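You operate a simulated robot arm through the tools that you are given. There is no shell and no other tool. Be economical: measure what you need, move in short steps, check, and stop when the job is done.

You run a simulated robot arm. Do the job below in one go: nothing can be reset, and whatever is moved stays where it is left.

JOB
Drain the dirty tank into the waste can, then wipe off its sludge.
Fine: heat off first; drain lever and can's cover shut again; lid up, wipe the floor with the yellow sponge and put it back; spill nothing. Set down upright: yellow sponge. Where these are worked on the way, their far stop is far enough and under half their travel is too little: waste can cover. What is to be rubbed or washed off counts as gone when no trace of it is left.

It is judged by the outcome, as a careful person would: the job done as asked, and still so three seconds after it is handed in. It fails if anything else is knocked over, pushed out of place, dropped, spilled or broken. A push-on lid holds only when it is set on centred and level and pressed home; a screw cap is set on level and turned clockwise until tight.

ROBOT AND FRAMES
A 6-joint arm with a two-finger parallel gripper on a trunk, on a base that drives. Base frame: it is fixed to the floor where the robot stands at the start and does not move with it; the origin is under the middle of the robot, x ahead of it, y to its left, z up. Units: mm, rad, N and s.
With the tool pointing down near the work surface it reaches from about 100 to 620 mm from the robot's upright axis, wherever it stands. Its first joint turns from -2.897 to 2.897 rad. Places, roughly: green go key [500, -200, 800]; pump knob [700, -200, 1100]; purple uv key [500, -200, 600]; red heat key [400, 0, 800]; sludge [600, 0, 900]; tank lid [600, 0, 1000]; waste can cover [500, 200, 600]; yellow air key [700, -800, 600]; yellow sponge [1000, -750, 750]. Payload 1.57 kg.
Tool frame: the origin (TCP) lies between the finger pads and is the grasp point; the fingertips stand 30 mm ahead of it; z points along the fingers, y is the line along which they close. The gripper opens to 110 mm. The fingers are 24 mm wide and 12 mm thick; the gripper's body (48 by 112 mm) begins 78 mm behind the TCP.
Orientation is that of the tool frame in the base frame, as [roll, pitch, yaw] about the fixed x, y, z axes, in that order (R = Rz(yaw) Ry(pitch) Rx(roll)). With the fingers straight down and closing along the base's y, the tool's x points along the base's -x, its y along +y and its z along -z.

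CONTROLS
- The arm moves only by the tool apply_moves. Its argument "steps" is a list of rows, each a list of 7 numbers: the turn, a rotation vector about the tool's x, y, z in units of 6 degrees (1.0 is 6 degrees), then the shift along the tool's x, y, z in units of 50 mm (1.0 is 50 mm), then the gripper command, from -1 (fully open) to 1 (shut), values between in proportion. In form: [[rx, ry, rz, dx, dy, dz, claw], ...]. A call has 1 to 12 rows; each row shifts and turns the commanded pose from where the row before left it, along the tool's axes as they then stand. A call with a number of a shift or a turn outside -1 to 1 is refused whole. A row lasts 0.2 s, in which the tool goes at most 50 mm and 0.15 rad; a call with a longer step from one row to the next is refused whole, and so is a gripper value outside its range. Where a pose cannot be reached the arm comes as near as it can. A force on the tool above 80 N (or 10 N above the force at the start of the call, whichever is more), or a blocked arm, ends the call early, and 0.2 s more pass. Each finger travels about 108 mm/s and halts on what it meets, pressing with about 34 N; the grip force reading is that of the motor and also rises with nothing between the fingers. The clock runs only during rows and for 0.2 s after the last one: add rows that do not move to give the fingers time. The reply holds the time, the measured pose of the TCP, the force on the tool along the base axes, the opening and the grip force, in the units named above and with some noise, with the torque about the TCP (base axes, N m) and any sound that the robot's microphone picked up, and new pictures: "show" is both (left out), scene, wrist or none.
- Cameras (640 x 400 px; columns grow to the right, rows downward): "scene" is now at [45.8, 107, 1808.2]; the picture's right is [-0.31, -0.95, 0.00], its down [-0.79, 0.25, -0.56] and it looks along [0.53, -0.17, -0.83] (base axes); focal length 286 px, centre (320, 200). "wrist" rides on the gripper at [70, 16, -141] in the tool frame; the picture's right is [-0.23, 0.97, 0.00], its down [-0.86, -0.20, -0.48] and it looks along [-0.47, -0.11, 0.88] (tool axes); focal length 222 px, centre (320, 200). There is no depth. A picture from a camera that has moved, and an enlarged one, comes with that camera's place and axes in the base frame and with its lens. The place of the scene camera against the robot may be out by one fixed shift of up to 25 mm in any direction.
- raise_lower(by): slides the trunk up (or, below 0, down) by that many mm; the arm and the scene camera ride with it, the base frame stays. It gives what a move gives, with no picture.
- steer(legs): drives the robot by 1 to 6 legs, each [ahead, left, turn to the left] in mm, mm and rad, along the robot's own axes; the way and the turn of a leg run together, so that a leg with both is an arc; at most 1500 mm and 3.142 rad a leg. The arm and the cameras ride along, it lands a little off, and it stops where it bumps. It gives what a move gives, and a new picture of the scene camera.
- head_to(pan, tilt): turns the head with the scene camera to pan (to the left, within 2.094 rad either way) and tilt (down, from -0.506 to 1.204), counted from straight ahead of the robot. It gives what a move gives, and a new picture of the scene camera.
- zoom(camera, box): a new picture of the part [left, top, right, bottom] of that camera's present view, enlarged. It takes no simulated time.
- close_job(): hands the job in; it is judged then, once.

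Go step by step. Nothing tells you exact positions but the pictures and the camera data: compare them with the known pose of the tool, close in by small moves and look again before you grip or let go. The budget is 120 turns and 260 pictures, counting those below and the enlarged ones. Unless the task says otherwise, let go and move clear before handing in, and close with one line.

The tools are called after "Emit:" by a JSON object that holds its "method" and its "body". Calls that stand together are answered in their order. apply_moves: Moves the arm, as the interface text tells. Its arguments: {"type":"object","properties":{"steps":{"type":"array","items":{"type":"array","items":{"type":"number"}}},"show":{"type":"string","enum":["both","scene","wrist","none"]}},"required":["steps"]} The other tools are called the same way: raise_lower (by) slides the trunk up or down; steer (legs) drives the base; head_to (pan, tilt) turns the head that bears the scene camera; zoom (camera, box) takes an enlarged picture of a part of a camera's view; close_job () hands the job in.

At the start:

```text
t: 0.0
position: [467.3, -45.7, 1446.0]
tool_rot: [3.141, 0.0, -3.141]
ft_force: [0.4, 0.3, -0.4]
moment: [-0.02, -0.02, -0.01]
grip_width: 110.0
gripper_force: 0.0
trunk travel left (down, up): [-400.0, 190.0]
robot x, y, heading: [-5.0, 0.9, -0.001]
head pan, tilt: [-0.312, 0.974]
```

scene: 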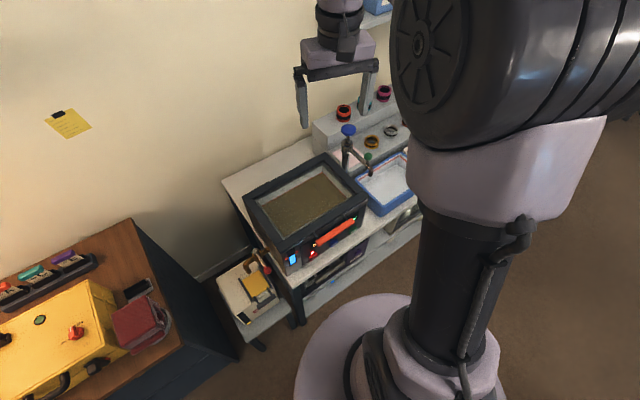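
wrist: 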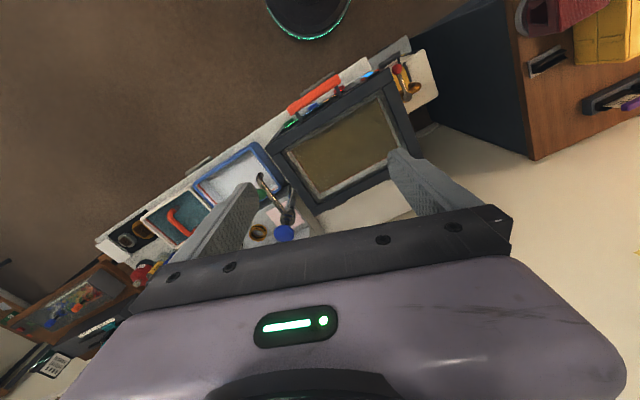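

I see a lidded tank with dark content on a white table, a shelf on the left with a yellow thing (waste can cover?), keys on the front. I'll look closer first.

Emit:
{"method": "zoom", "body": {"camera": "scene", "box": [200, 140, 420, 350]}}

Emit:
{"method": "zoom", "body": {"camera": "wrist", "box": [80, 40, 460, 280]}}

```text
1.90 times, centred on (310, 245) of scene
camera zoom: at [45.8, 107.0, 1808.2], right [-0.31, -0.95, 0.0], down [-0.79, 0.25, -0.56], along [0.53, -0.17, -0.83], focal length 544 px, centre (339, 114)
```

zoom: 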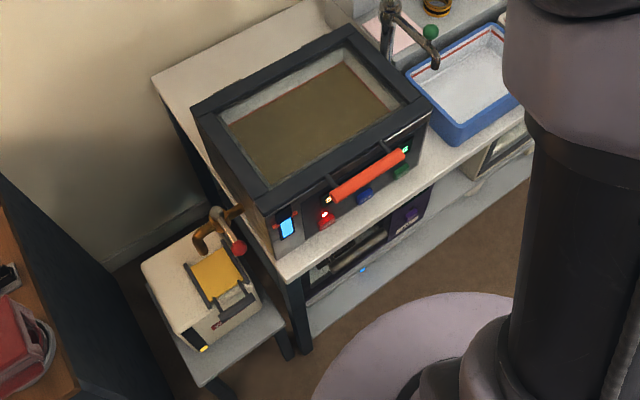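

```text
1.67 times, centred on (270, 160) of wrist
camera zoom: at [398.3, -30.5, 1586.4], right [0.23, 0.97, 0.0], down [0.86, -0.2, 0.48], along [0.47, -0.11, -0.88], focal length 370 px, centre (403, 267)
```

zoom: 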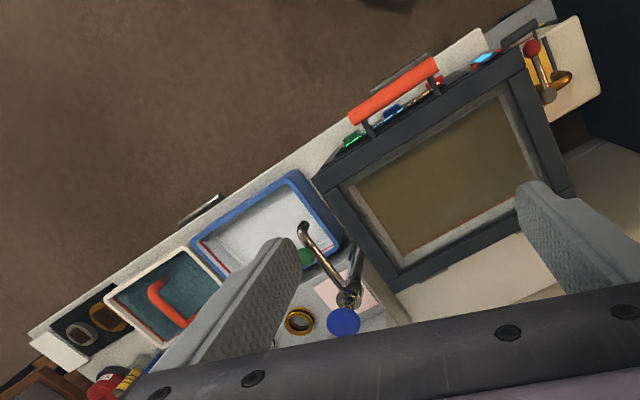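

Emit:
{"method": "head_to", "body": {"pan": -0.9, "tilt": 0.6}}

Emit:
{"method": "head_to", "body": {"pan": 0.31, "tilt": 0.9}}

```text
t: 1.0
position: [467.7, -45.9, 1444.8]
tool_rot: [3.141, 0.0, 3.141]
ft_force: [-0.5, 0.3, -0.2]
moment: [-0.01, 0.01, 0.0]
grip_width: 110.0
gripper_force: 0.0
trunk travel left (down, up): [-400.0, 190.0]
robot x, y, heading: [-0.2, -0.9, 0.002]
head pan, tilt: [-0.901, 0.6]
camera scene: at [32.9, 59.5, 1838.3], right [-0.78, -0.62, 0.0], down [-0.35, 0.44, -0.82], along [0.51, -0.65, -0.57], focal length 286 px, centre (320, 200)
```

scene: 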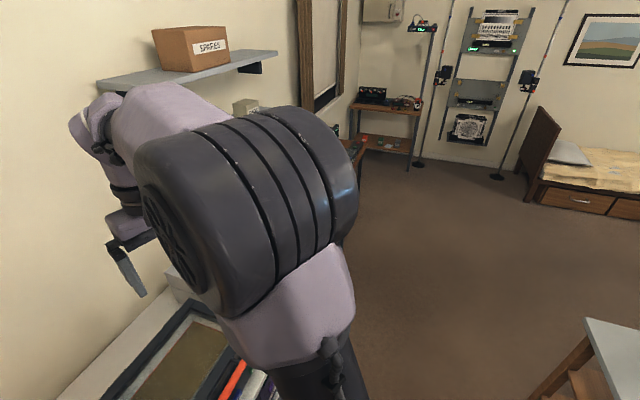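

```text
t: 2.4
position: [468.5, -47.1, 1445.3]
tool_rot: [-3.142, -0.002, 3.14]
ft_force: [-0.5, -0.5, 0.4]
moment: [0.02, 0.0, 0.01]
grip_width: 110.0
gripper_force: 0.0
trunk travel left (down, up): [-400.0, 190.0]
robot x, y, heading: [0.7, -4.3, -0.001]
head pan, tilt: [0.311, 0.901]
camera scene: at [49.9, 151.8, 1813.6], right [0.3, -0.95, 0.0], down [-0.75, -0.24, -0.62], along [0.59, 0.19, -0.78], focal length 286 px, centre (320, 200)
```

scene: 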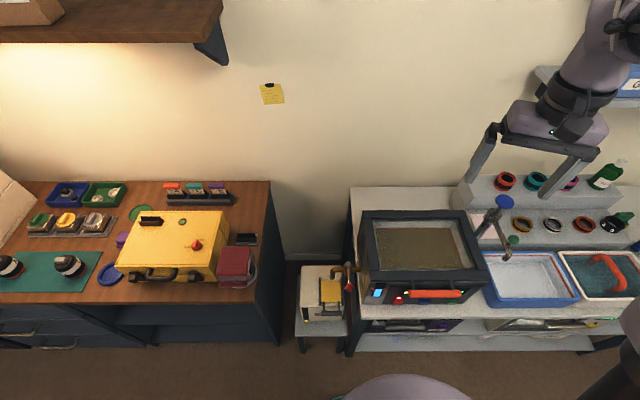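

Emit:
{"method": "zoom", "body": {"camera": "scene", "box": [280, 180, 500, 360]}}

Emit:
{"method": "zoom", "body": {"camera": "scene", "box": [440, 160, 640, 360]}}

```text
2.22 times, centred on (390, 270) of scene
camera zoom: at [49.9, 151.8, 1813.6], right [0.3, -0.95, 0.0], down [-0.75, -0.24, -0.62], along [0.59, 0.19, -0.78], focal length 635 px, centre (164, 44)
```

zoom: 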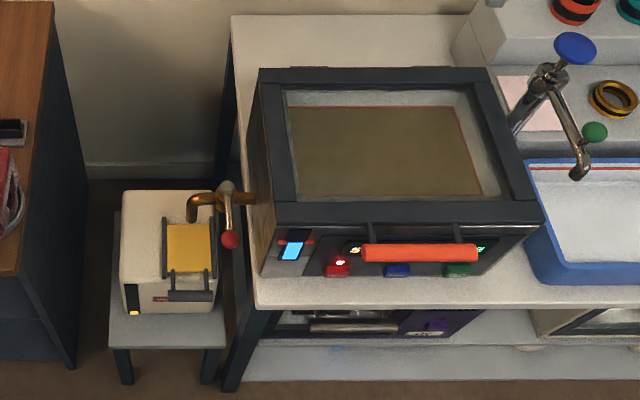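

```text
2.00 times, centred on (540, 260) of scene
camera zoom: at [49.9, 151.8, 1813.6], right [0.3, -0.95, 0.0], down [-0.75, -0.24, -0.62], along [0.59, 0.19, -0.78], focal length 572 px, centre (-120, 80)
```

zoom: 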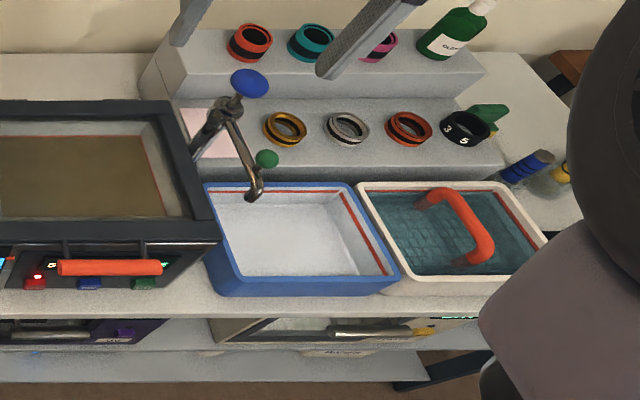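

Emit:
{"method": "steer", "body": {"legs": [[0, 0, 0.31], [0, -100, 0]]}}

Emit:
{"method": "head_to", "body": {"pan": 0.0, "tilt": 0.95}}

Emit:
{"method": "zoom", "body": {"camera": "wrist", "box": [0, 0, 640, 400]}}

```text
t: 4.6
position: [490.0, 7.7, 1446.1]
tool_rot: [3.141, 0.0, -2.821]
ft_force: [-0.5, 0.6, 0.3]
moment: [0.06, -0.01, 0.0]
grip_width: 109.6
gripper_force: 0.1
trunk travel left (down, up): [-400.0, 190.0]
robot x, y, heading: [34.3, -94.1, 0.315]
head pan, tilt: [0.311, 0.901]
camera scene: at [27.5, 64.1, 1813.6], right [0.59, -0.81, 0.0], down [-0.63, -0.46, -0.62], along [0.5, 0.37, -0.78], focal length 286 px, centre (320, 200)
```

scene: 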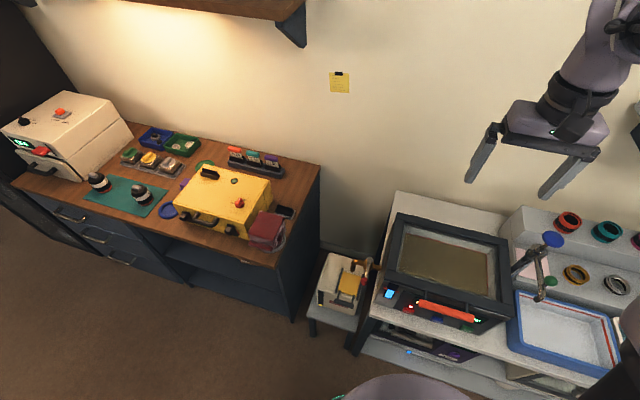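

```text
t: 5.4
position: [490.2, 9.4, 1444.9]
tool_rot: [-3.141, 0.002, -2.82]
ft_force: [-0.9, -0.7, -0.3]
moment: [-0.04, 0.03, 0.02]
grip_width: 110.1
gripper_force: 0.1
trunk travel left (down, up): [-400.0, 190.0]
robot x, y, heading: [29.1, -95.4, 0.32]
head pan, tilt: [0.0, 0.949]
camera scene: at [35.2, 43.7, 1809.9], right [0.32, -0.95, 0.0], down [-0.77, -0.26, -0.58], along [0.55, 0.18, -0.81], focal length 286 px, centre (320, 200)
```

scene: 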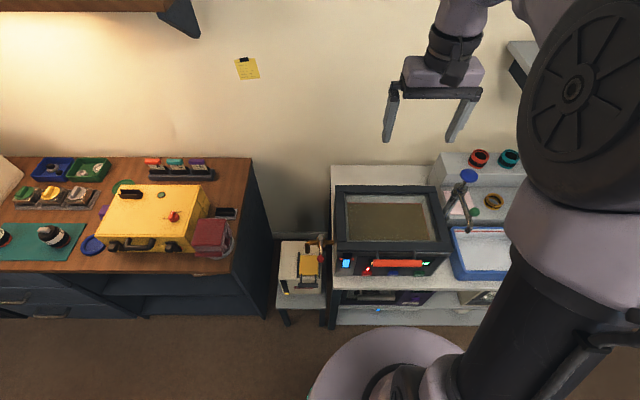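

```text
1.00 times, centred on (320, 200) of wrist (not enlarged: the box is as wide or as high as the picture)
camera zoom: at [418.8, 1.8, 1586.4], right [-0.09, 1.0, 0.0], down [0.87, 0.08, 0.48], along [0.48, 0.04, -0.88], focal length 222 px, centre (320, 200)
```

zoom: 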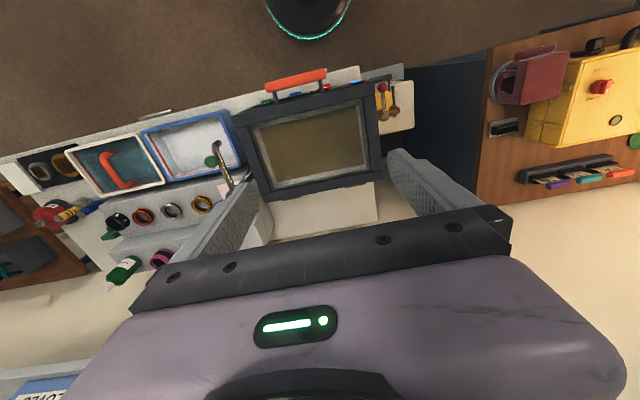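

Emit:
{"method": "zoom", "body": {"camera": "wrist", "box": [220, 50, 440, 200]}}

Emit:
{"method": "zoom", "body": {"camera": "scene", "box": [260, 170, 480, 330]}}

```text
2.67 times, centred on (330, 125) of wrist
camera zoom: at [418.8, 1.8, 1586.4], right [-0.09, 1.0, 0.0], down [0.87, 0.08, 0.48], along [0.48, 0.04, -0.88], focal length 592 px, centre (293, 400)
```

zoom: 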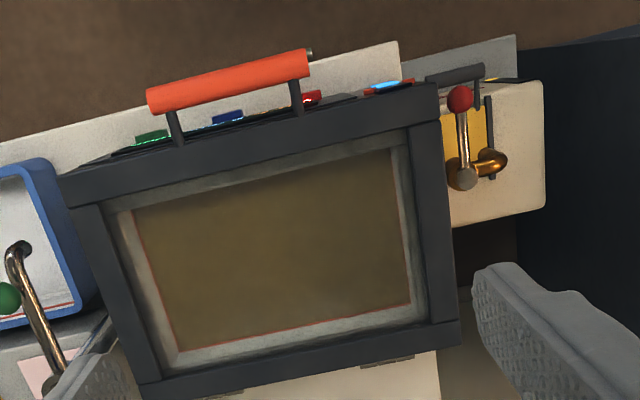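

```text
2.50 times, centred on (370, 250) of scene
camera zoom: at [35.2, 43.7, 1809.9], right [0.32, -0.95, 0.0], down [-0.77, -0.26, -0.58], along [0.55, 0.18, -0.81], focal length 715 px, centre (195, 75)
```

zoom: 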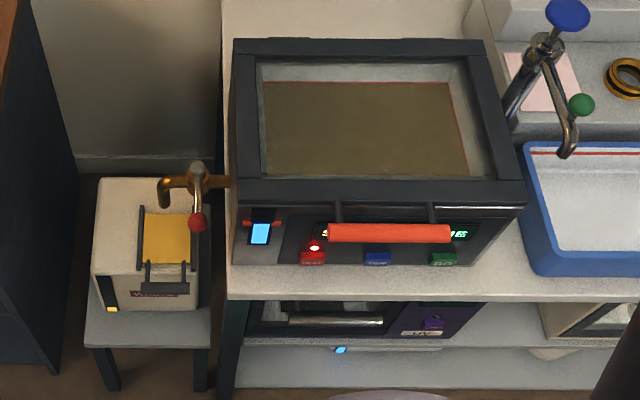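

Emit:
{"method": "zoom", "body": {"camera": "scene", "box": [285, 225, 345, 300]}}

Emit:
{"method": "zoom", "body": {"camera": "wrist", "box": [350, 65, 420, 135]}}

Emit:
{"method": "zoom", "body": {"camera": "scene", "box": [330, 220, 450, 300]}}

```text
5.33 times, centred on (315, 262) of scene
camera zoom: at [35.2, 43.7, 1809.9], right [0.32, -0.95, 0.0], down [-0.77, -0.26, -0.58], along [0.55, 0.18, -0.81], focal length 1524 px, centre (347, -133)
```

zoom: 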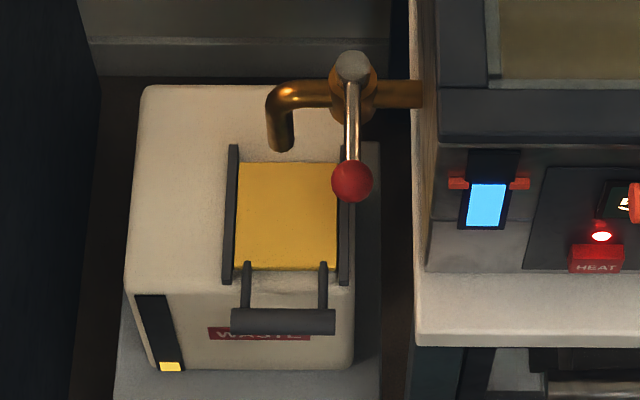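

```text
5.71 times, centred on (385, 100) of wrist
camera zoom: at [418.8, 1.8, 1586.4], right [-0.09, 1.0, 0.0], down [0.87, 0.08, 0.48], along [0.48, 0.04, -0.88], focal length 1269 px, centre (-51, 771)
```

zoom: 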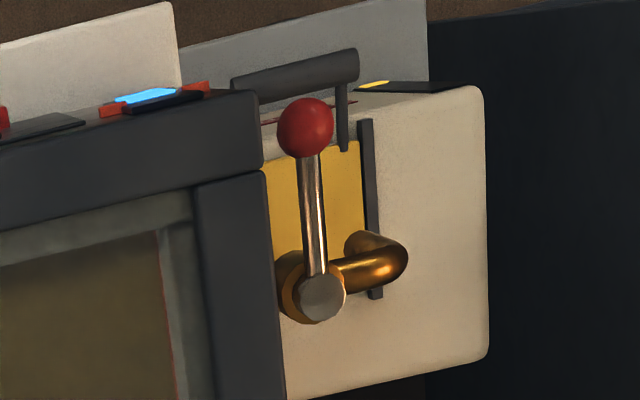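

```text
5.00 times, centred on (390, 260) of scene
camera zoom: at [35.2, 43.7, 1809.9], right [0.32, -0.95, 0.0], down [-0.77, -0.26, -0.58], along [0.55, 0.18, -0.81], focal length 1429 px, centre (-30, -100)
```

zoom: 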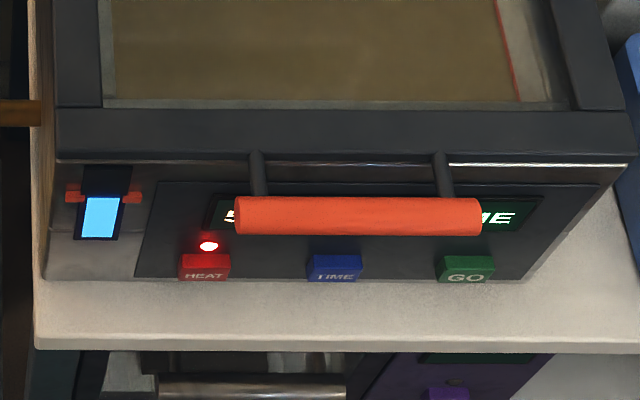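

Emit:
{"method": "raise_lower", "body": {"by": -250}}

Emit:
{"method": "apply_moves", "body": {"steps": [[0, 0, 0, 0.9, 0.2, 0, 1], [0, 0, 0, 0.9, 0.2, 0, 1], [0, 0, 0, 0.9, 0.2, 0, 1], [0, -1, 0, 0, 0, 0, 1], [0, -1, 0, 0, 0, 0, 1], [0, -1, 0, 0, 0, 0, 1], [0, -1, 0, 0, 0, 0, 1], [0, -1, 0, 0, 0, 0, 1], [0, -1, 0, 0, 0, 0, 1], [0, -1, 0, 0, 0, 0, 1]]}}

```text
t: 8.0
position: [490.3, 8.0, 1195.9]
tool_rot: [3.141, 0.002, -2.822]
ft_force: [0.1, 0.5, -0.2]
moment: [0.0, 0.0, -0.01]
grip_width: 110.3
gripper_force: 0.1
trunk travel left (down, up): [-150.0, 440.0]
robot x, y, heading: [27.7, -97.8, 0.327]
head pan, tilt: [0.0, 0.949]
```

```text
t: 10.2
position: [353.0, -5.8, 1196.4]
tool_rot: [-3.14, 0.734, -2.819]
ft_force: [-0.6, -0.3, 0.3]
moment: [0.01, 0.0, -0.01]
grip_width: 0.0
gripper_force: 20.6
trunk travel left (down, up): [-150.0, 440.0]
robot x, y, heading: [26.8, -94.1, 0.321]
head pan, tilt: [0.0, 0.949]
camera scene: at [35.1, 43.1, 1560.0], right [0.31, -0.95, 0.0], down [-0.77, -0.26, -0.58], along [0.55, 0.18, -0.81], focal length 286 px, centre (320, 200)
camera wrist: at [208.3, -37.0, 1253.8], right [-0.15, 0.98, 0.15], down [0.36, -0.09, 0.93], along [0.92, 0.19, -0.34], focal length 222 px, centre (320, 200)
```

scene: 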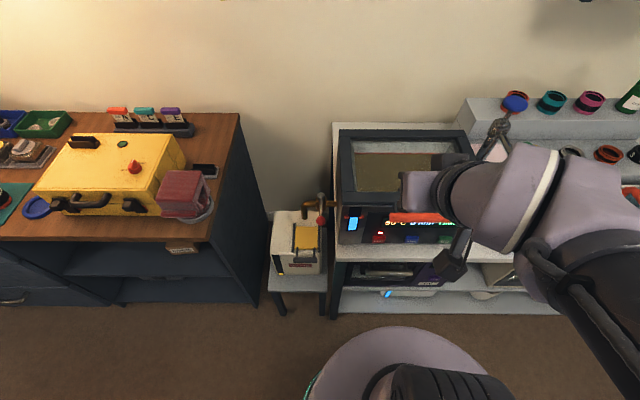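
wrist: 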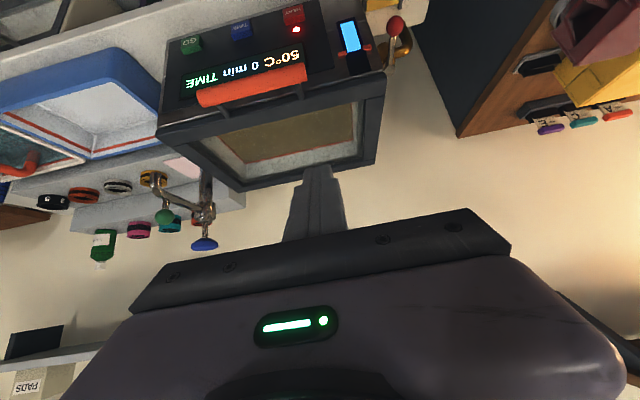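

Emit:
{"method": "apply_moves", "body": {"steps": [[0, 0, 0, 0.742, 0, -0.67, 1], [0, 0, 0, 0.67, 0, 0.742, 1], [0, 0, 0, 0.67, 0, 0.742, 1], [0, 0, 0, 0.67, 0, 0.742, 1], [0, 0, 0, 0.67, 0, 0.742, 1], [0, 0, 0, 0.67, 0, 0.742, 1], [0, 0, 0, 0.67, 0, 0.742, 1]], "show": "none"}}

Emit:
{"method": "apply_moves", "body": {"steps": [[0, -1, 0, 0, 0, 0, 1], [0, -1, 0, 0, 0, 0, 1], [0, -1, 0, 0, 0, 0, 1], [0, -1, 0, 0, 0, 0, 1], [0, -1, 0, 0, 0, 0, 1], [0, -1, 0, 0, 0, 0, 1], [0, 0, 0, 0, 0, 0, 1]]}}

```text
t: 11.8
position: [451.9, -0.7, 1072.7]
tool_rot: [-3.132, 0.721, -2.8]
ft_force: [1.4, 0.3, 1.0]
moment: [0.06, 0.14, 0.06]
grip_width: 0.1
gripper_force: 21.7
out of reach, approached as far as the arm can: row 1, 2, 3, 4, 5, 6, 7
trunk travel left (down, up): [-150.0, 440.0]
robot x, y, heading: [33.0, -94.4, 0.32]
head pan, tilt: [0.0, 0.949]
```

```text
t: 13.3
position: [518.2, -51.0, 1208.4]
tool_rot: [3.1, 1.349, -2.854]
ft_force: [-0.6, 0.3, 0.2]
moment: [-0.02, 0.0, 0.02]
grip_width: 0.0
gripper_force: 21.2
out of reach, approached as far as the arm can: row 1, 2, 3, 4, 5, 6
trunk travel left (down, up): [-150.0, 440.0]
robot x, y, heading: [31.2, -96.8, 0.322]
head pan, tilt: [0.0, 0.949]
camera scene: at [36.2, 41.5, 1560.4], right [0.29, -0.96, 0.0], down [-0.77, -0.23, -0.59], along [0.56, 0.17, -0.81], focal length 286 px, centre (320, 200)
camera wrist: at [368.4, -84.6, 1171.6], right [-0.26, 0.94, 0.23], down [-0.2, -0.29, 0.94], along [0.94, 0.2, 0.26], focal length 222 px, centre (320, 200)
```

scene: 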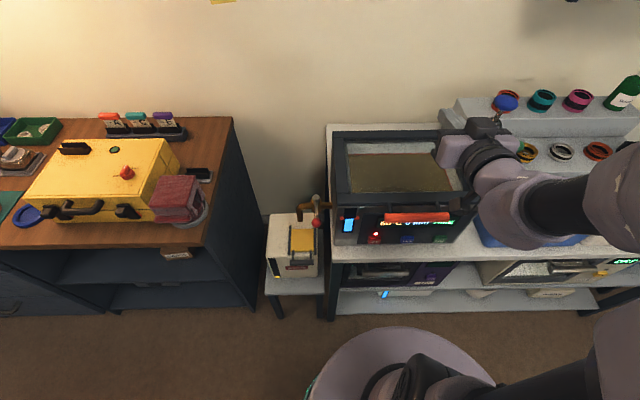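
wrist: 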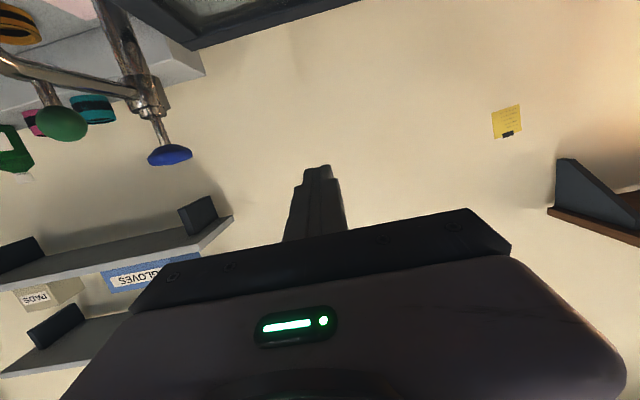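

Emit:
{"method": "steer", "body": {"legs": [[-250, 0, 0]]}}

Emit:
{"method": "apply_moves", "body": {"steps": [[0, 0, 0, 0.5, 0, 0, 1], [0, 0, 0, 0, 0, 0, 1]], "show": "none"}}

```text
t: 15.2
position: [274.6, -130.0, 1209.5]
tool_rot: [3.108, 1.351, -2.84]
ft_force: [-0.9, 0.3, 0.8]
moment: [-0.02, 0.03, 0.03]
grip_width: 0.1
gripper_force: 21.1
trunk travel left (down, up): [-150.0, 440.0]
robot x, y, heading: [-213.3, -174.6, 0.324]
head pan, tilt: [0.0, 0.949]
camera scene: at [-209.3, -41.7, 1560.8], right [0.28, -0.96, 0.0], down [-0.77, -0.23, -0.59], along [0.57, 0.17, -0.81], focal length 286 px, centre (320, 200)
```

scene: 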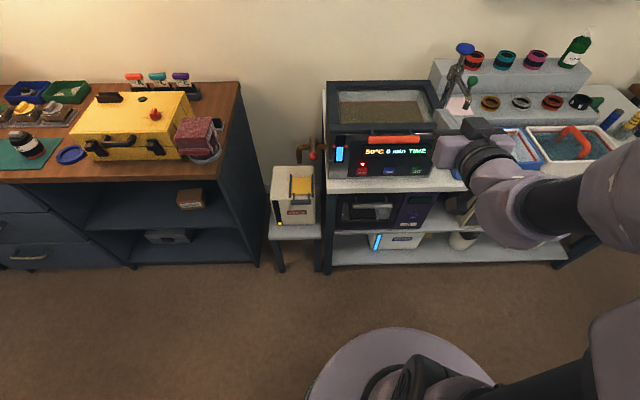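

```text
t: 15.8
position: [274.4, -136.0, 1202.6]
tool_rot: [3.091, 1.343, -2.855]
ft_force: [0.5, 0.0, 0.4]
moment: [-0.02, 0.01, 0.01]
grip_width: 0.1
gripper_force: 21.1
out of reach, approached as far as the arm can: row 1
trunk travel left (down, up): [-150.0, 440.0]
robot x, y, heading: [-212.7, -180.0, 0.328]
head pan, tilt: [0.0, 0.949]
```

Emit:
{"method": "apply_moves", "body": {"steps": [[0, 0, 0, 0, 0, 0, 1], [0, 0, 0, 0, 0, 1, 1], [0, 0, 0, 0, 0, 1, 1], [0, 0, 0, 0, 0, 0, 1]], "show": "none"}}

```text
t: 16.8
position: [372.3, -115.3, 1198.3]
tool_rot: [3.09, 1.343, -2.855]
ft_force: [-0.4, 0.4, 0.4]
moment: [0.02, -0.01, -0.01]
grip_width: 0.0
gripper_force: 20.7
out of reach, approached as far as the arm can: row 2, 3
trunk travel left (down, up): [-150.0, 440.0]
robot x, y, heading: [-211.3, -175.3, 0.328]
head pan, tilt: [0.0, 0.949]
```

Emit:
{"method": "apply_moves", "body": {"steps": [[0, 0, 0, 0, 0, 0, 1], [0, 0, 0, 1, 0, 0, 1], [0, 0, 0, 1, 0, 0, 1], [0, 0, 0, 1, 0, 0, 1], [0, 0, 0, 0, 0, 0, 1]]}}

```text
t: 18.0
position: [383.4, -165.5, 1160.4]
tool_rot: [3.049, 1.328, -2.89]
ft_force: [-0.6, -0.3, 0.3]
moment: [0.02, 0.01, 0.0]
grip_width: 0.0
gripper_force: 21.6
out of reach, approached as far as the arm can: row 2, 3, 4
trunk travel left (down, up): [-150.0, 440.0]
robot x, y, heading: [-212.0, -182.5, 0.327]
head pan, tilt: [0.0, 0.949]
camera scene: at [-210.2, -38.9, 1560.0], right [0.32, -0.95, 0.0], down [-0.77, -0.26, -0.58], along [0.55, 0.19, -0.81], focal length 286 px, centre (320, 200)
camera wrist: at [232.4, -200.9, 1125.8], right [-0.28, 0.93, 0.24], down [-0.17, -0.3, 0.94], along [0.95, 0.22, 0.24], focal length 222 px, centre (320, 200)
```

scene: 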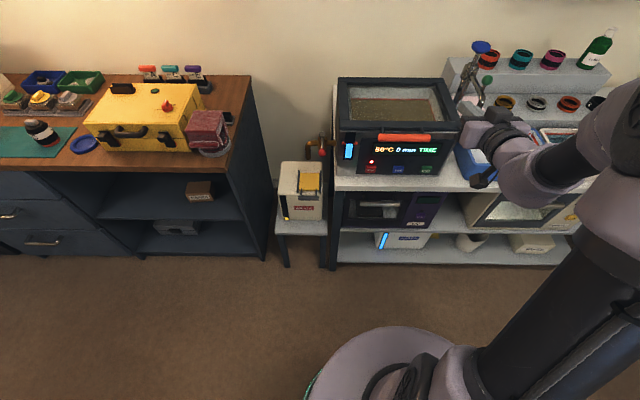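
wrist: 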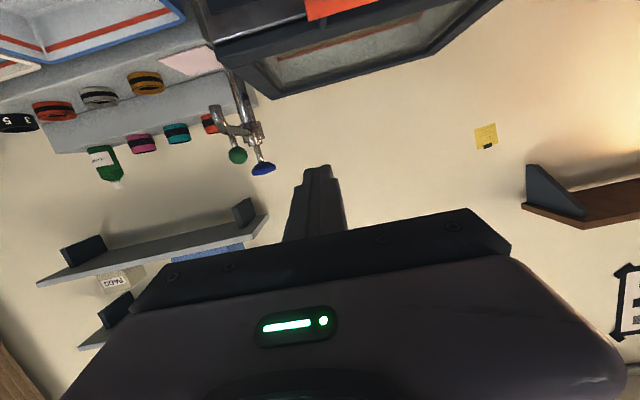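

Emit:
{"method": "raise_lower", "body": {"by": -150}}

Emit:
{"method": "apply_moves", "body": {"steps": [[0, 0, 0, 0, 0, -1, 1], [0, 0, 0, 0.7, 0, 0, 1], [0, 0, 0, 0.7, 0, 0, 1], [0, 0, 0, 0, 0, 0, 1]]}}

```text
t: 19.8
position: [383.3, -165.6, 1009.4]
tool_rot: [3.048, 1.33, -2.889]
ft_force: [0.2, 0.3, -0.3]
moment: [0.01, -0.01, -0.02]
grip_width: 0.0
gripper_force: 21.5
trunk travel left (down, up): [0.0, 590.0]
robot x, y, heading: [-213.8, -177.4, 0.326]
head pan, tilt: [0.0, 0.949]
```

```text
t: 20.8
position: [338.0, -200.1, 1008.0]
tool_rot: [3.022, 1.32, -2.909]
ft_force: [-0.2, 0.0, 1.2]
moment: [-0.01, 0.01, 0.02]
grip_width: 0.3
gripper_force: 21.3
out of reach, approached as far as the arm can: row 2, 3
trunk travel left (down, up): [0.0, 590.0]
robot x, y, heading: [-211.5, -176.9, 0.332]
head pan, tilt: [0.0, 0.949]
camera scene: at [-210.0, -39.0, 1410.0], right [0.32, -0.95, 0.0], down [-0.77, -0.26, -0.58], along [0.55, 0.19, -0.81], focal length 286 px, centre (320, 200)
camera wrist: at [187.3, -236.4, 974.4], right [-0.28, 0.93, 0.25], down [-0.16, -0.3, 0.94], along [0.95, 0.22, 0.23], focal length 222 px, centre (320, 200)
```

scene: 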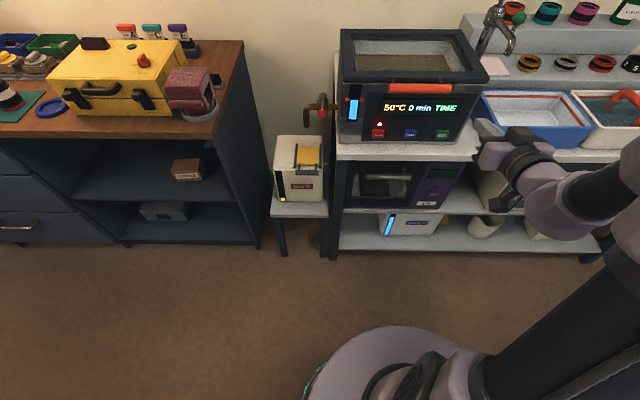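
wrist: 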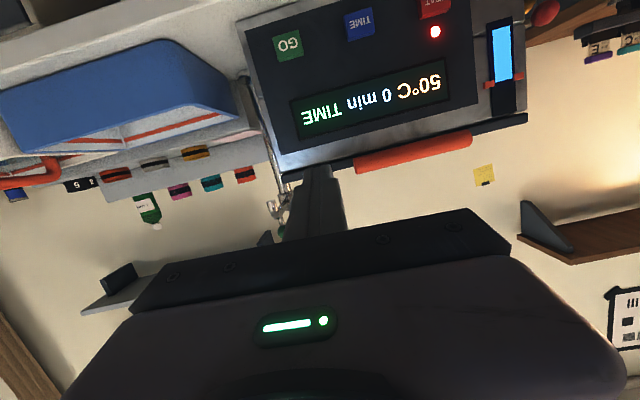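

Emit:
{"method": "steer", "body": {"legs": [[-170, 0, 0]]}}

Emit:
{"method": "apply_moves", "body": {"steps": [[0, 0, 0, 0, 0, 1, 1], [0, 0, 0, 0, 0, 1, 1], [0, 0, 0, 0, 0, 1, 1], [0, 0, 0, 1, 0, 0, 1], [0, 0, 0, 1, 0, 0, 1], [0, 0, 0, 1, 0, 0, 1], [0, 0, 0, 0, 0, 0, 1]]}}

```text
t: 22.2
position: [180.2, -251.4, 1006.8]
tool_rot: [3.021, 1.321, -2.908]
ft_force: [-0.9, 0.5, -0.7]
moment: [-0.01, 0.01, -0.02]
grip_width: 0.0
gripper_force: 21.7
trunk travel left (down, up): [0.0, 590.0]
robot x, y, heading: [-370.1, -230.8, 0.335]
head pan, tilt: [0.0, 0.949]
camera scene: at [-366.9, -92.4, 1410.0], right [0.33, -0.95, 0.0], down [-0.77, -0.26, -0.58], along [0.55, 0.19, -0.81], focal length 286 px, centre (320, 200)
```

scene: 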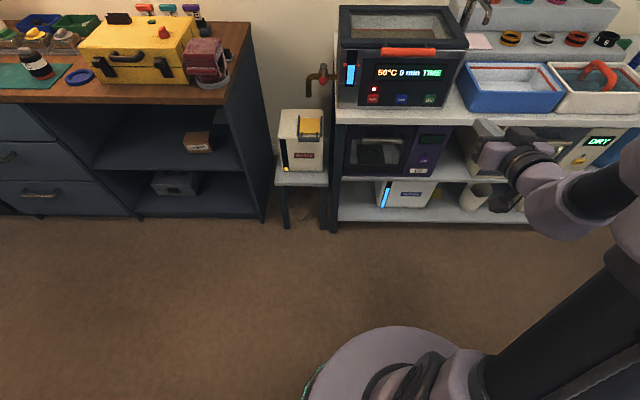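

```text
t: 23.8
position: [345.5, -241.1, 876.9]
tool_rot: [2.972, 1.304, -2.945]
ft_force: [0.2, -0.5, 0.5]
moment: [0.0, 0.02, 0.02]
grip_width: 0.0
gripper_force: 21.3
out of reach, approached as far as the arm can: row 4, 5, 6
trunk travel left (down, up): [0.0, 590.0]
robot x, y, heading: [-368.8, -228.1, 0.335]
head pan, tilt: [0.0, 0.949]
camera scene: at [-366.5, -92.5, 1410.0], right [0.33, -0.95, 0.0], down [-0.77, -0.26, -0.58], along [0.55, 0.19, -0.81], focal length 286 px, centre (320, 200)
camera wrist: at [194.5, -279.1, 846.3], right [-0.28, 0.92, 0.26], down [-0.14, -0.31, 0.94], along [0.95, 0.23, 0.22], focal length 222 px, centre (320, 200)
```

scene: 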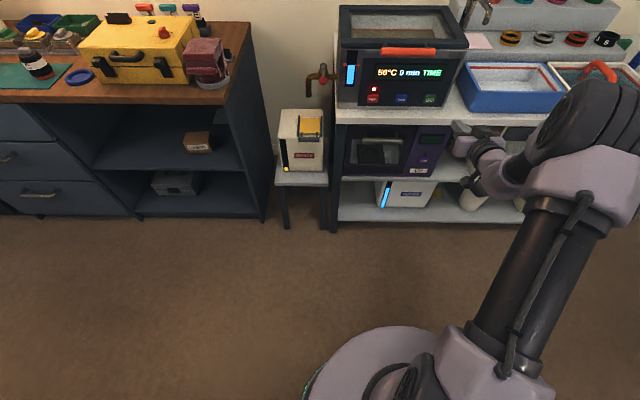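
wrist: 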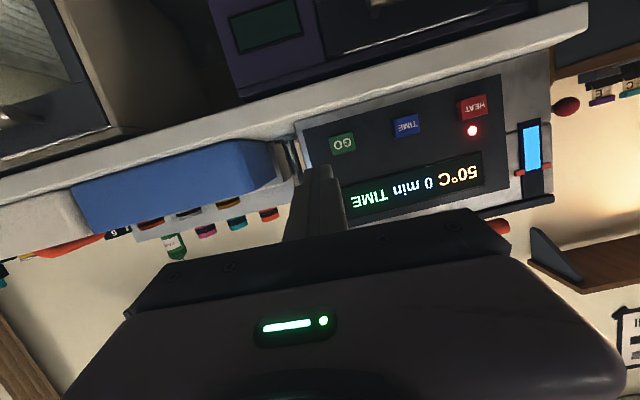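

Emit:
{"method": "steer", "body": {"legs": [[0, 215, 0]]}}

Emit:
{"method": "apply_moves", "body": {"steps": [[0, 0, 0, 0, 0, 1, 1], [0, 0, 0, 0, 0, 0, 1]], "show": "wrist"}}

```text
t: 25.4
position: [276.1, -39.7, 876.9]
tool_rot: [2.975, 1.303, -2.939]
ft_force: [-0.4, -0.5, -0.1]
moment: [-0.01, 0.02, -0.02]
grip_width: 0.0
gripper_force: 21.2
trunk travel left (down, up): [0.0, 590.0]
robot x, y, heading: [-436.4, -31.5, 0.338]
head pan, tilt: [0.0, 0.949]
camera scene: at [-436.2, 105.7, 1409.9], right [0.33, -0.94, 0.0], down [-0.77, -0.27, -0.58], along [0.55, 0.19, -0.81], focal length 286 px, centre (320, 200)
```

scene: 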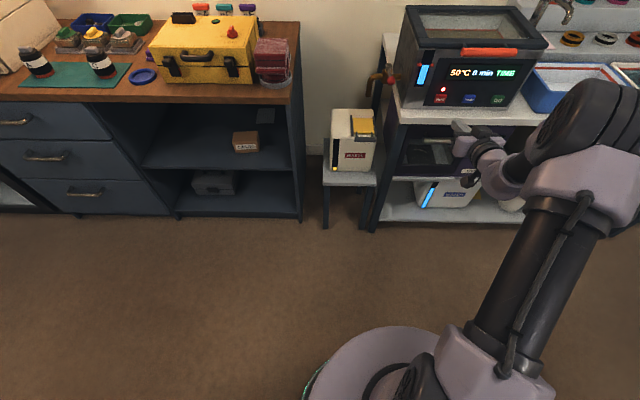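

```text
t: 26.0
position: [319.0, -18.3, 864.1]
tool_rot: [2.973, 1.303, -2.938]
ft_force: [-0.2, 0.0, 0.5]
moment: [-0.01, 0.0, 0.0]
grip_width: 0.0
gripper_force: 21.3
trunk travel left (down, up): [0.0, 590.0]
robot x, y, heading: [-441.7, -33.6, 0.335]
head pan, tilt: [0.0, 0.949]
camera wrist: at [169.3, -57.4, 833.3], right [-0.29, 0.92, 0.26], down [-0.14, -0.31, 0.94], along [0.95, 0.24, 0.22], focal length 222 px, centre (320, 200)
```

wrist: 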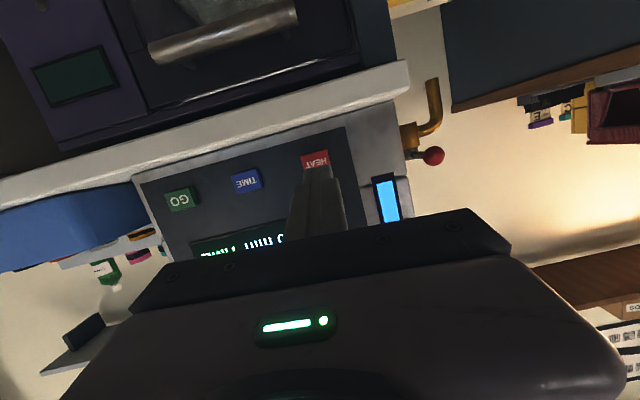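

Emit:
{"method": "apply_moves", "body": {"steps": [[0, 0, 0, -0.3, -0.2, 0.8, 1], [0, 0, 0, 0, 0, 0.7, 1], [0, 0, 0, 0, 0, 0, 1]], "show": "wrist"}}

```text
t: 26.8
position: [395.7, -2.2, 855.9]
tool_rot: [2.973, 1.303, -2.939]
ft_force: [1.2, 0.1, -0.5]
moment: [0.0, -0.03, -0.01]
grip_width: 0.0
gripper_force: 21.4
trunk travel left (down, up): [0.0, 590.0]
robot x, y, heading: [-434.4, -32.2, 0.336]
head pan, tilt: [0.0, 0.949]
camera wrist: at [245.1, -40.6, 825.6], right [-0.29, 0.92, 0.26], down [-0.14, -0.31, 0.94], along [0.95, 0.24, 0.22], focal length 222 px, centre (320, 200)
```

wrist: 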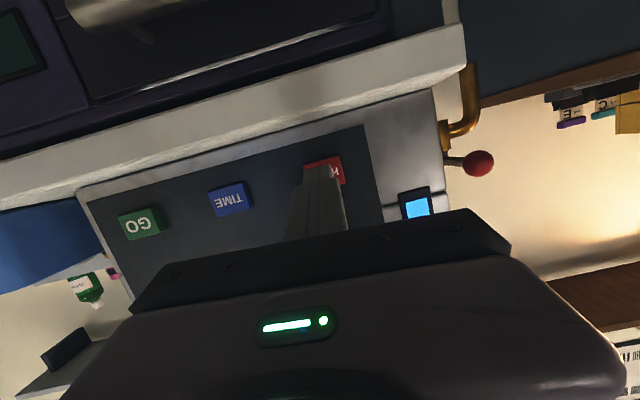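

Emit:
{"method": "apply_moves", "body": {"steps": [[0, 0, 0, 0, 0.12, 0.3, 1], [0, 0, 0, 0, 0, 0.08, 1], [0, 0, 0, 0, 0, 0, 1]], "show": "wrist"}}

```text
t: 27.6
position: [407.8, 9.4, 852.6]
tool_rot: [2.974, 1.302, -2.94]
ft_force: [-26.5, -4.2, -0.7]
moment: [0.06, -0.06, 0.1]
grip_width: 0.0
gripper_force: 21.4
trunk travel left (down, up): [0.0, 590.0]
robot x, y, heading: [-437.6, -32.4, 0.338]
head pan, tilt: [0.0, 0.949]
heard: click
camera wrist: at [258.5, -30.3, 822.9], right [-0.29, 0.92, 0.26], down [-0.14, -0.31, 0.94], along [0.95, 0.24, 0.22], focal length 222 px, centre (320, 200)
```

wrist: 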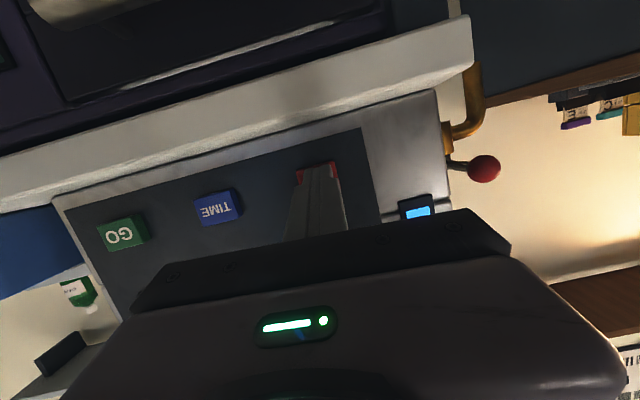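

Heard a click. I back off and check the lamp.

Emit:
{"method": "apply_moves", "body": {"steps": [[0, 0, 0, 0, 0, -1, 1], [0, 0, 0, 0, 0, -1, 1], [0, 0, 0, 0, 0, -0.5, 1]], "show": "none"}}

Emit:
{"method": "zoom", "body": {"camera": "scene", "box": [310, 0, 550, 240]}}

```text
t: 28.4
position: [296.7, -35.3, 886.0]
tool_rot: [2.973, 1.305, -2.939]
ft_force: [0.6, -0.2, 0.8]
moment: [-0.01, -0.03, 0.02]
grip_width: 0.0
gripper_force: 20.8
trunk travel left (down, up): [0.0, 590.0]
robot x, y, heading: [-434.7, -31.8, 0.34]
head pan, tilt: [0.0, 0.949]
```

```text
1.67 times, centred on (430, 120) of scene
camera zoom: at [-436.3, 105.6, 1410.0], right [0.33, -0.94, 0.0], down [-0.77, -0.27, -0.58], along [0.55, 0.19, -0.81], focal length 476 px, centre (137, 333)
```

zoom: 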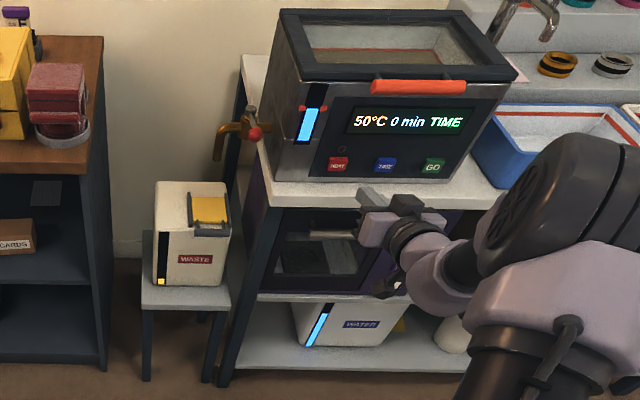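

Emit:
{"method": "head_to", "body": {"pan": 0.0, "tilt": 0.65}}

Emit:
{"method": "zoom", "body": {"camera": "scene", "box": [310, 140, 420, 250]}}

```text
t: 29.2
position: [297.6, -34.9, 885.4]
tool_rot: [2.976, 1.305, -2.937]
ft_force: [-0.1, 0.6, -0.1]
moment: [0.02, -0.02, -0.01]
grip_width: 0.1
gripper_force: 21.5
trunk travel left (down, up): [0.0, 590.0]
robot x, y, heading: [-436.6, -35.1, 0.338]
head pan, tilt: [0.0, 0.649]
camera scene: at [-422.9, 110.3, 1434.0], right [0.33, -0.94, 0.0], down [-0.57, -0.2, -0.8], along [0.75, 0.26, -0.61], focal length 286 px, centre (320, 200)
```

scene: 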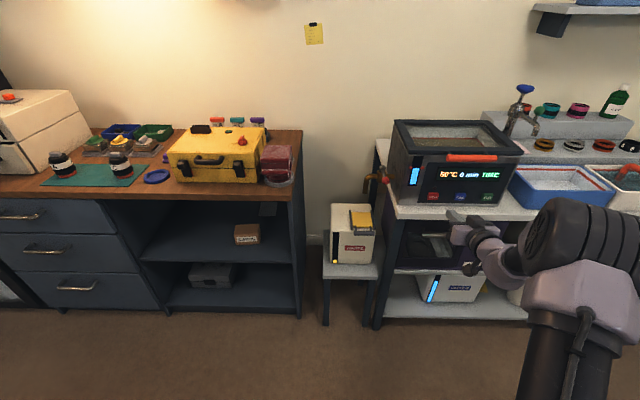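

```text
3.64 times, centred on (365, 195) of scene
camera zoom: at [-422.9, 110.3, 1434.0], right [0.33, -0.94, 0.0], down [-0.57, -0.2, -0.8], along [0.75, 0.26, -0.61], focal length 1039 px, centre (156, 218)
```

zoom: 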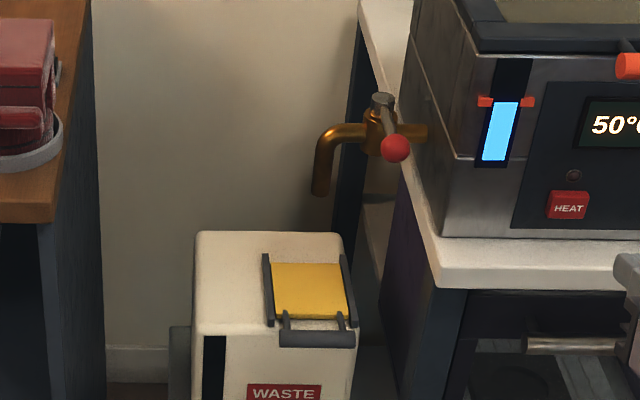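

Emit:
{"method": "apply_moves", "body": {"steps": [[0, 1, 0, 0, 0.9, 0, 1], [0, 1, 0, 0, 0.9, 0, 1], [0, 1, 0, 0, 0.9, 0, 0], [0, 1, 0, 0, 0.9, 0, 0], [0, 1, 0, 0, 0.6, 0, 0], [0, 1, 0, 0, 0, 0, -0.2], [0, 0, 0, 0, 0, 0, -0.2]]}}

```text
t: 30.8
position: [225.1, 163.1, 895.6]
tool_rot: [3.058, 0.753, -2.816]
ft_force: [-0.8, 0.8, -0.3]
moment: [-0.02, 0.02, -0.01]
grip_width: 65.9
gripper_force: 0.1
out of reach, approached as far as the arm can: row 5, 6
trunk travel left (down, up): [0.0, 590.0]
robot x, y, heading: [-440.4, -30.9, 0.329]
head pan, tilt: [0.0, 0.649]
camera scene: at [-422.9, 110.3, 1434.1], right [0.33, -0.94, 0.0], down [-0.57, -0.2, -0.8], along [0.75, 0.26, -0.6], focal length 286 px, centre (320, 200)
camera wrist: at [84.3, 118.7, 952.3], right [-0.21, 0.95, 0.22], down [0.37, -0.13, 0.92], along [0.91, 0.27, -0.33], focal length 222 px, centre (320, 200)
```

scene: 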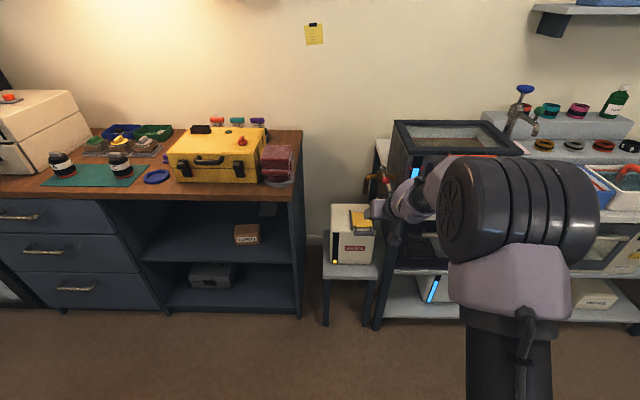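
wrist: 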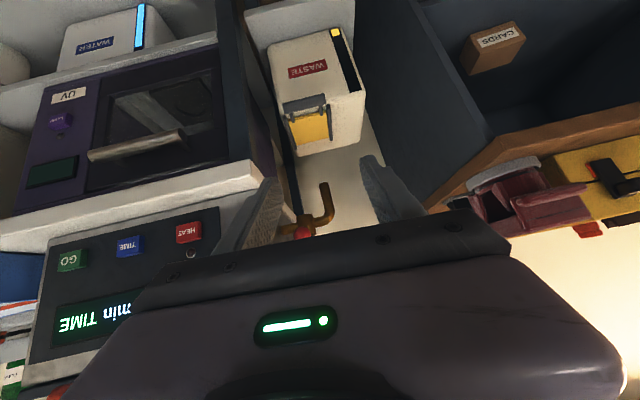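

Emit:
{"method": "apply_moves", "body": {"steps": [[0, 0, 1, 0, 0, 0, -0.2], [0, 0, 1, 0, 0, 0, -0.2], [0, 0, 1, 0, 0, 0, -0.2], [0, 0, 1, 0, 0, 0, -0.2], [0, 0, 1, 0, 0, 0, -0.2], [0, 0, 1, 0, 0, 0, -0.2], [0, 0, 1, 0, 0, 0, -0.2], [0, 0, 1, 0, 0, 0, -0.2], [0, 0, 1, 0, 0, 0, -0.2], [0, 0, 1, 0, 0, 0, -0.2], [0, 0, 1, 0, 0, 0, -0.2], [0, 0, 1, 0, 0, 0, -0.2]], "show": "none"}}

Emit:
{"method": "apply_moves", "body": {"steps": [[0, 0, 1, 0, 0, 0, -0.2], [0, 0, 1, 0, 0, 0, -0.2], [0, 0, 1, 0, 0, 0, -0.2], [0, 0, 0, 0, 0, 0, -0.2]]}}

```text
t: 33.4
position: [225.1, 162.0, 896.8]
tool_rot: [2.397, 0.152, 2.185]
ft_force: [-0.1, 0.2, 0.3]
moment: [0.02, 0.01, 0.03]
grip_width: 65.9
gripper_force: 0.1
trunk travel left (down, up): [0.0, 590.0]
robot x, y, heading: [-434.0, -32.9, 0.336]
head pan, tilt: [0.0, 0.649]
```

```text
t: 34.4
position: [225.0, 163.9, 895.7]
tool_rot: [2.388, -0.063, 1.954]
ft_force: [0.0, -0.4, 0.1]
moment: [0.03, -0.04, 0.01]
grip_width: 65.7
gripper_force: 0.0
trunk travel left (down, up): [0.0, 590.0]
robot x, y, heading: [-437.8, -33.3, 0.333]
head pan, tilt: [0.0, 0.649]
camera scene: at [-422.9, 110.3, 1434.1], right [0.33, -0.94, 0.0], down [-0.57, -0.2, -0.8], along [0.75, 0.26, -0.6], focal length 286 px, centre (320, 200)
camera wrist: at [123.0, 188.7, 1014.6], right [0.76, 0.02, 0.65], down [-0.11, -0.98, 0.16], along [0.64, -0.19, -0.74], focal length 222 px, centre (320, 200)
```

scene: 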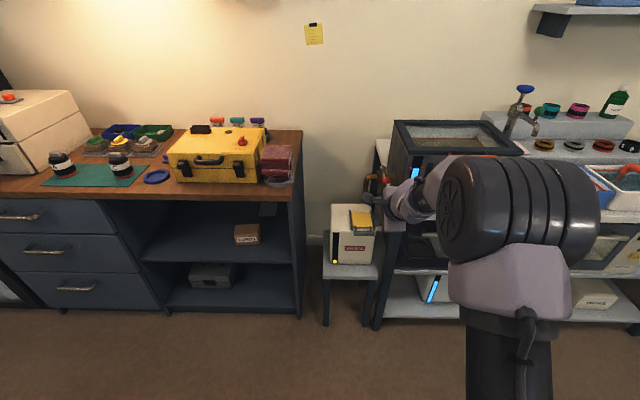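
wrist: 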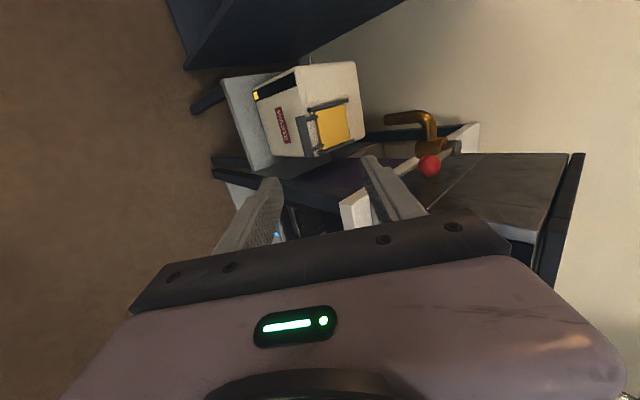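

Emit:
{"method": "apply_moves", "body": {"steps": [[0, 0, -0.5, 0, -0.72, 0.42, -0.2], [0, 0, 0, 0, -0.72, 0.42, -0.2], [0, 0, 0, 0, -0.72, 0.42, -0.2], [0, 0, 0, 0, -0.72, 0.42, -0.2], [0, 0, 0, 0, -0.72, 0.42, -0.2], [0, 0, 0, 0, 0, 0, -0.2]], "show": "wrist"}}

```text
t: 35.8
position: [166.0, 140.9, 697.9]
tool_rot: [2.385, -0.026, 1.994]
ft_force: [0.0, 0.7, -0.9]
moment: [0.0, 0.01, -0.01]
grip_width: 66.0
gripper_force: 0.1
trunk travel left (down, up): [0.0, 590.0]
robot x, y, heading: [-437.5, -34.8, 0.337]
head pan, tilt: [0.0, 0.649]
camera wrist: at [60.3, 166.2, 813.9], right [0.75, 0.07, 0.66], down [-0.08, -0.98, 0.19], along [0.66, -0.19, -0.73], focal length 222 px, centre (320, 200)
```

wrist: 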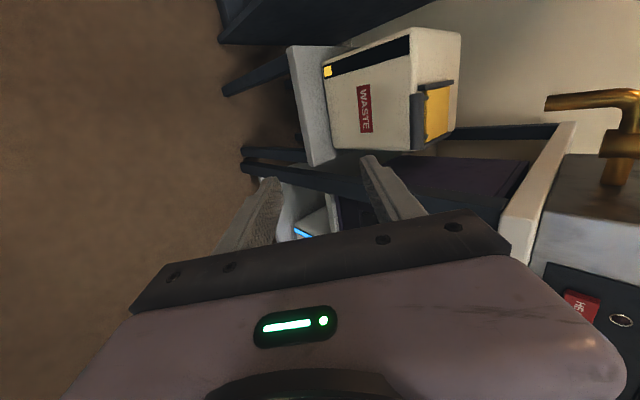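

Emit:
{"method": "steer", "body": {"legs": [[190, 0, 0]]}}

Emit:
{"method": "apply_moves", "body": {"steps": [[0, 0, 0.8, 0, 0, 0, -0.2], [0, 0, 0, 0, 0, 0, -0.2]], "show": "wrist"}}

```text
t: 37.4
position: [342.3, 200.9, 698.0]
tool_rot: [2.385, -0.026, 1.991]
ft_force: [0.1, 0.3, 0.0]
moment: [-0.02, 0.01, -0.03]
grip_width: 65.7
gripper_force: 0.0
trunk travel left (down, up): [0.0, 590.0]
robot x, y, heading: [-262.9, 27.9, 0.332]
head pan, tilt: [0.0, 0.649]
camera scene: at [-246.2, 171.7, 1434.1], right [0.33, -0.94, 0.0], down [-0.57, -0.2, -0.8], along [0.75, 0.26, -0.6], focal length 286 px, centre (320, 200)
```

scene: 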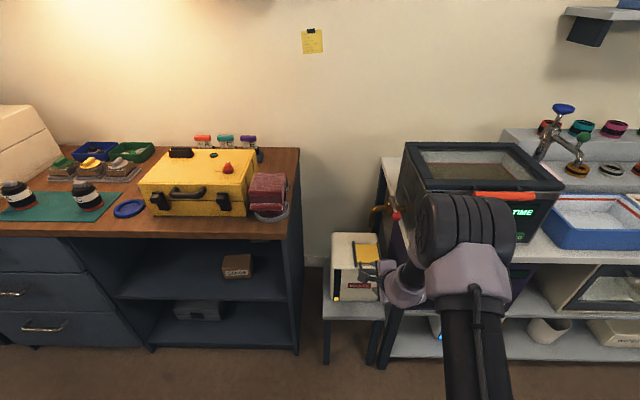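

```text
t: 38.0
position: [341.9, 200.5, 698.8]
tool_rot: [2.39, -0.084, 1.931]
ft_force: [-0.5, 0.0, 0.2]
moment: [-0.01, 0.02, 0.0]
grip_width: 65.9
gripper_force: 0.0
trunk travel left (down, up): [0.0, 590.0]
robot x, y, heading: [-261.7, 30.7, 0.329]
head pan, tilt: [0.0, 0.649]
camera wrist: at [241.5, 226.4, 818.5], right [0.77, -0.01, 0.64], down [-0.14, -0.98, 0.14], along [0.63, -0.2, -0.75], focal length 222 px, centre (320, 200)
```

wrist: 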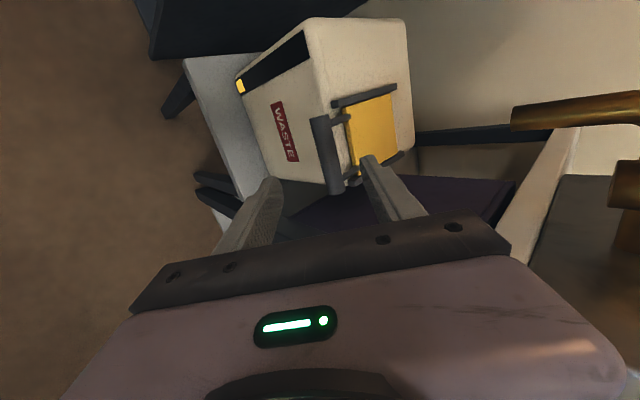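

Emit:
{"method": "apply_moves", "body": {"steps": [[0, 0, 0, 0, 0.16, 0.3, 0.3], [0, 0, 0, 0, 0, 0.3, 0.3], [0, 0, 0, 0, 0, 0.3, 0.3], [0, 0, 0, 0, 0, 0, 0.3]], "show": "wrist"}}

```text
t: 39.0
position: [374.8, 215.7, 670.3]
tool_rot: [2.391, -0.084, 1.93]
ft_force: [-0.8, 0.2, 0.3]
moment: [-0.01, -0.04, 0.0]
grip_width: 38.4
gripper_force: 0.0
trunk travel left (down, up): [0.0, 590.0]
robot x, y, heading: [-264.9, 28.2, 0.334]
head pan, tilt: [0.0, 0.649]
camera wrist: at [274.9, 241.6, 790.3], right [0.77, -0.01, 0.64], down [-0.14, -0.98, 0.14], along [0.63, -0.2, -0.75], focal length 222 px, centre (320, 200)
```

wrist: 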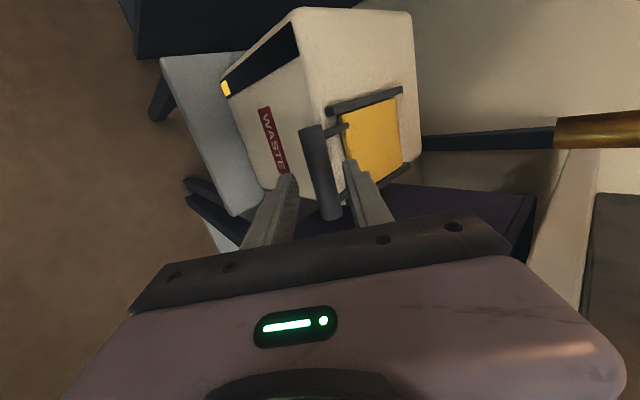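

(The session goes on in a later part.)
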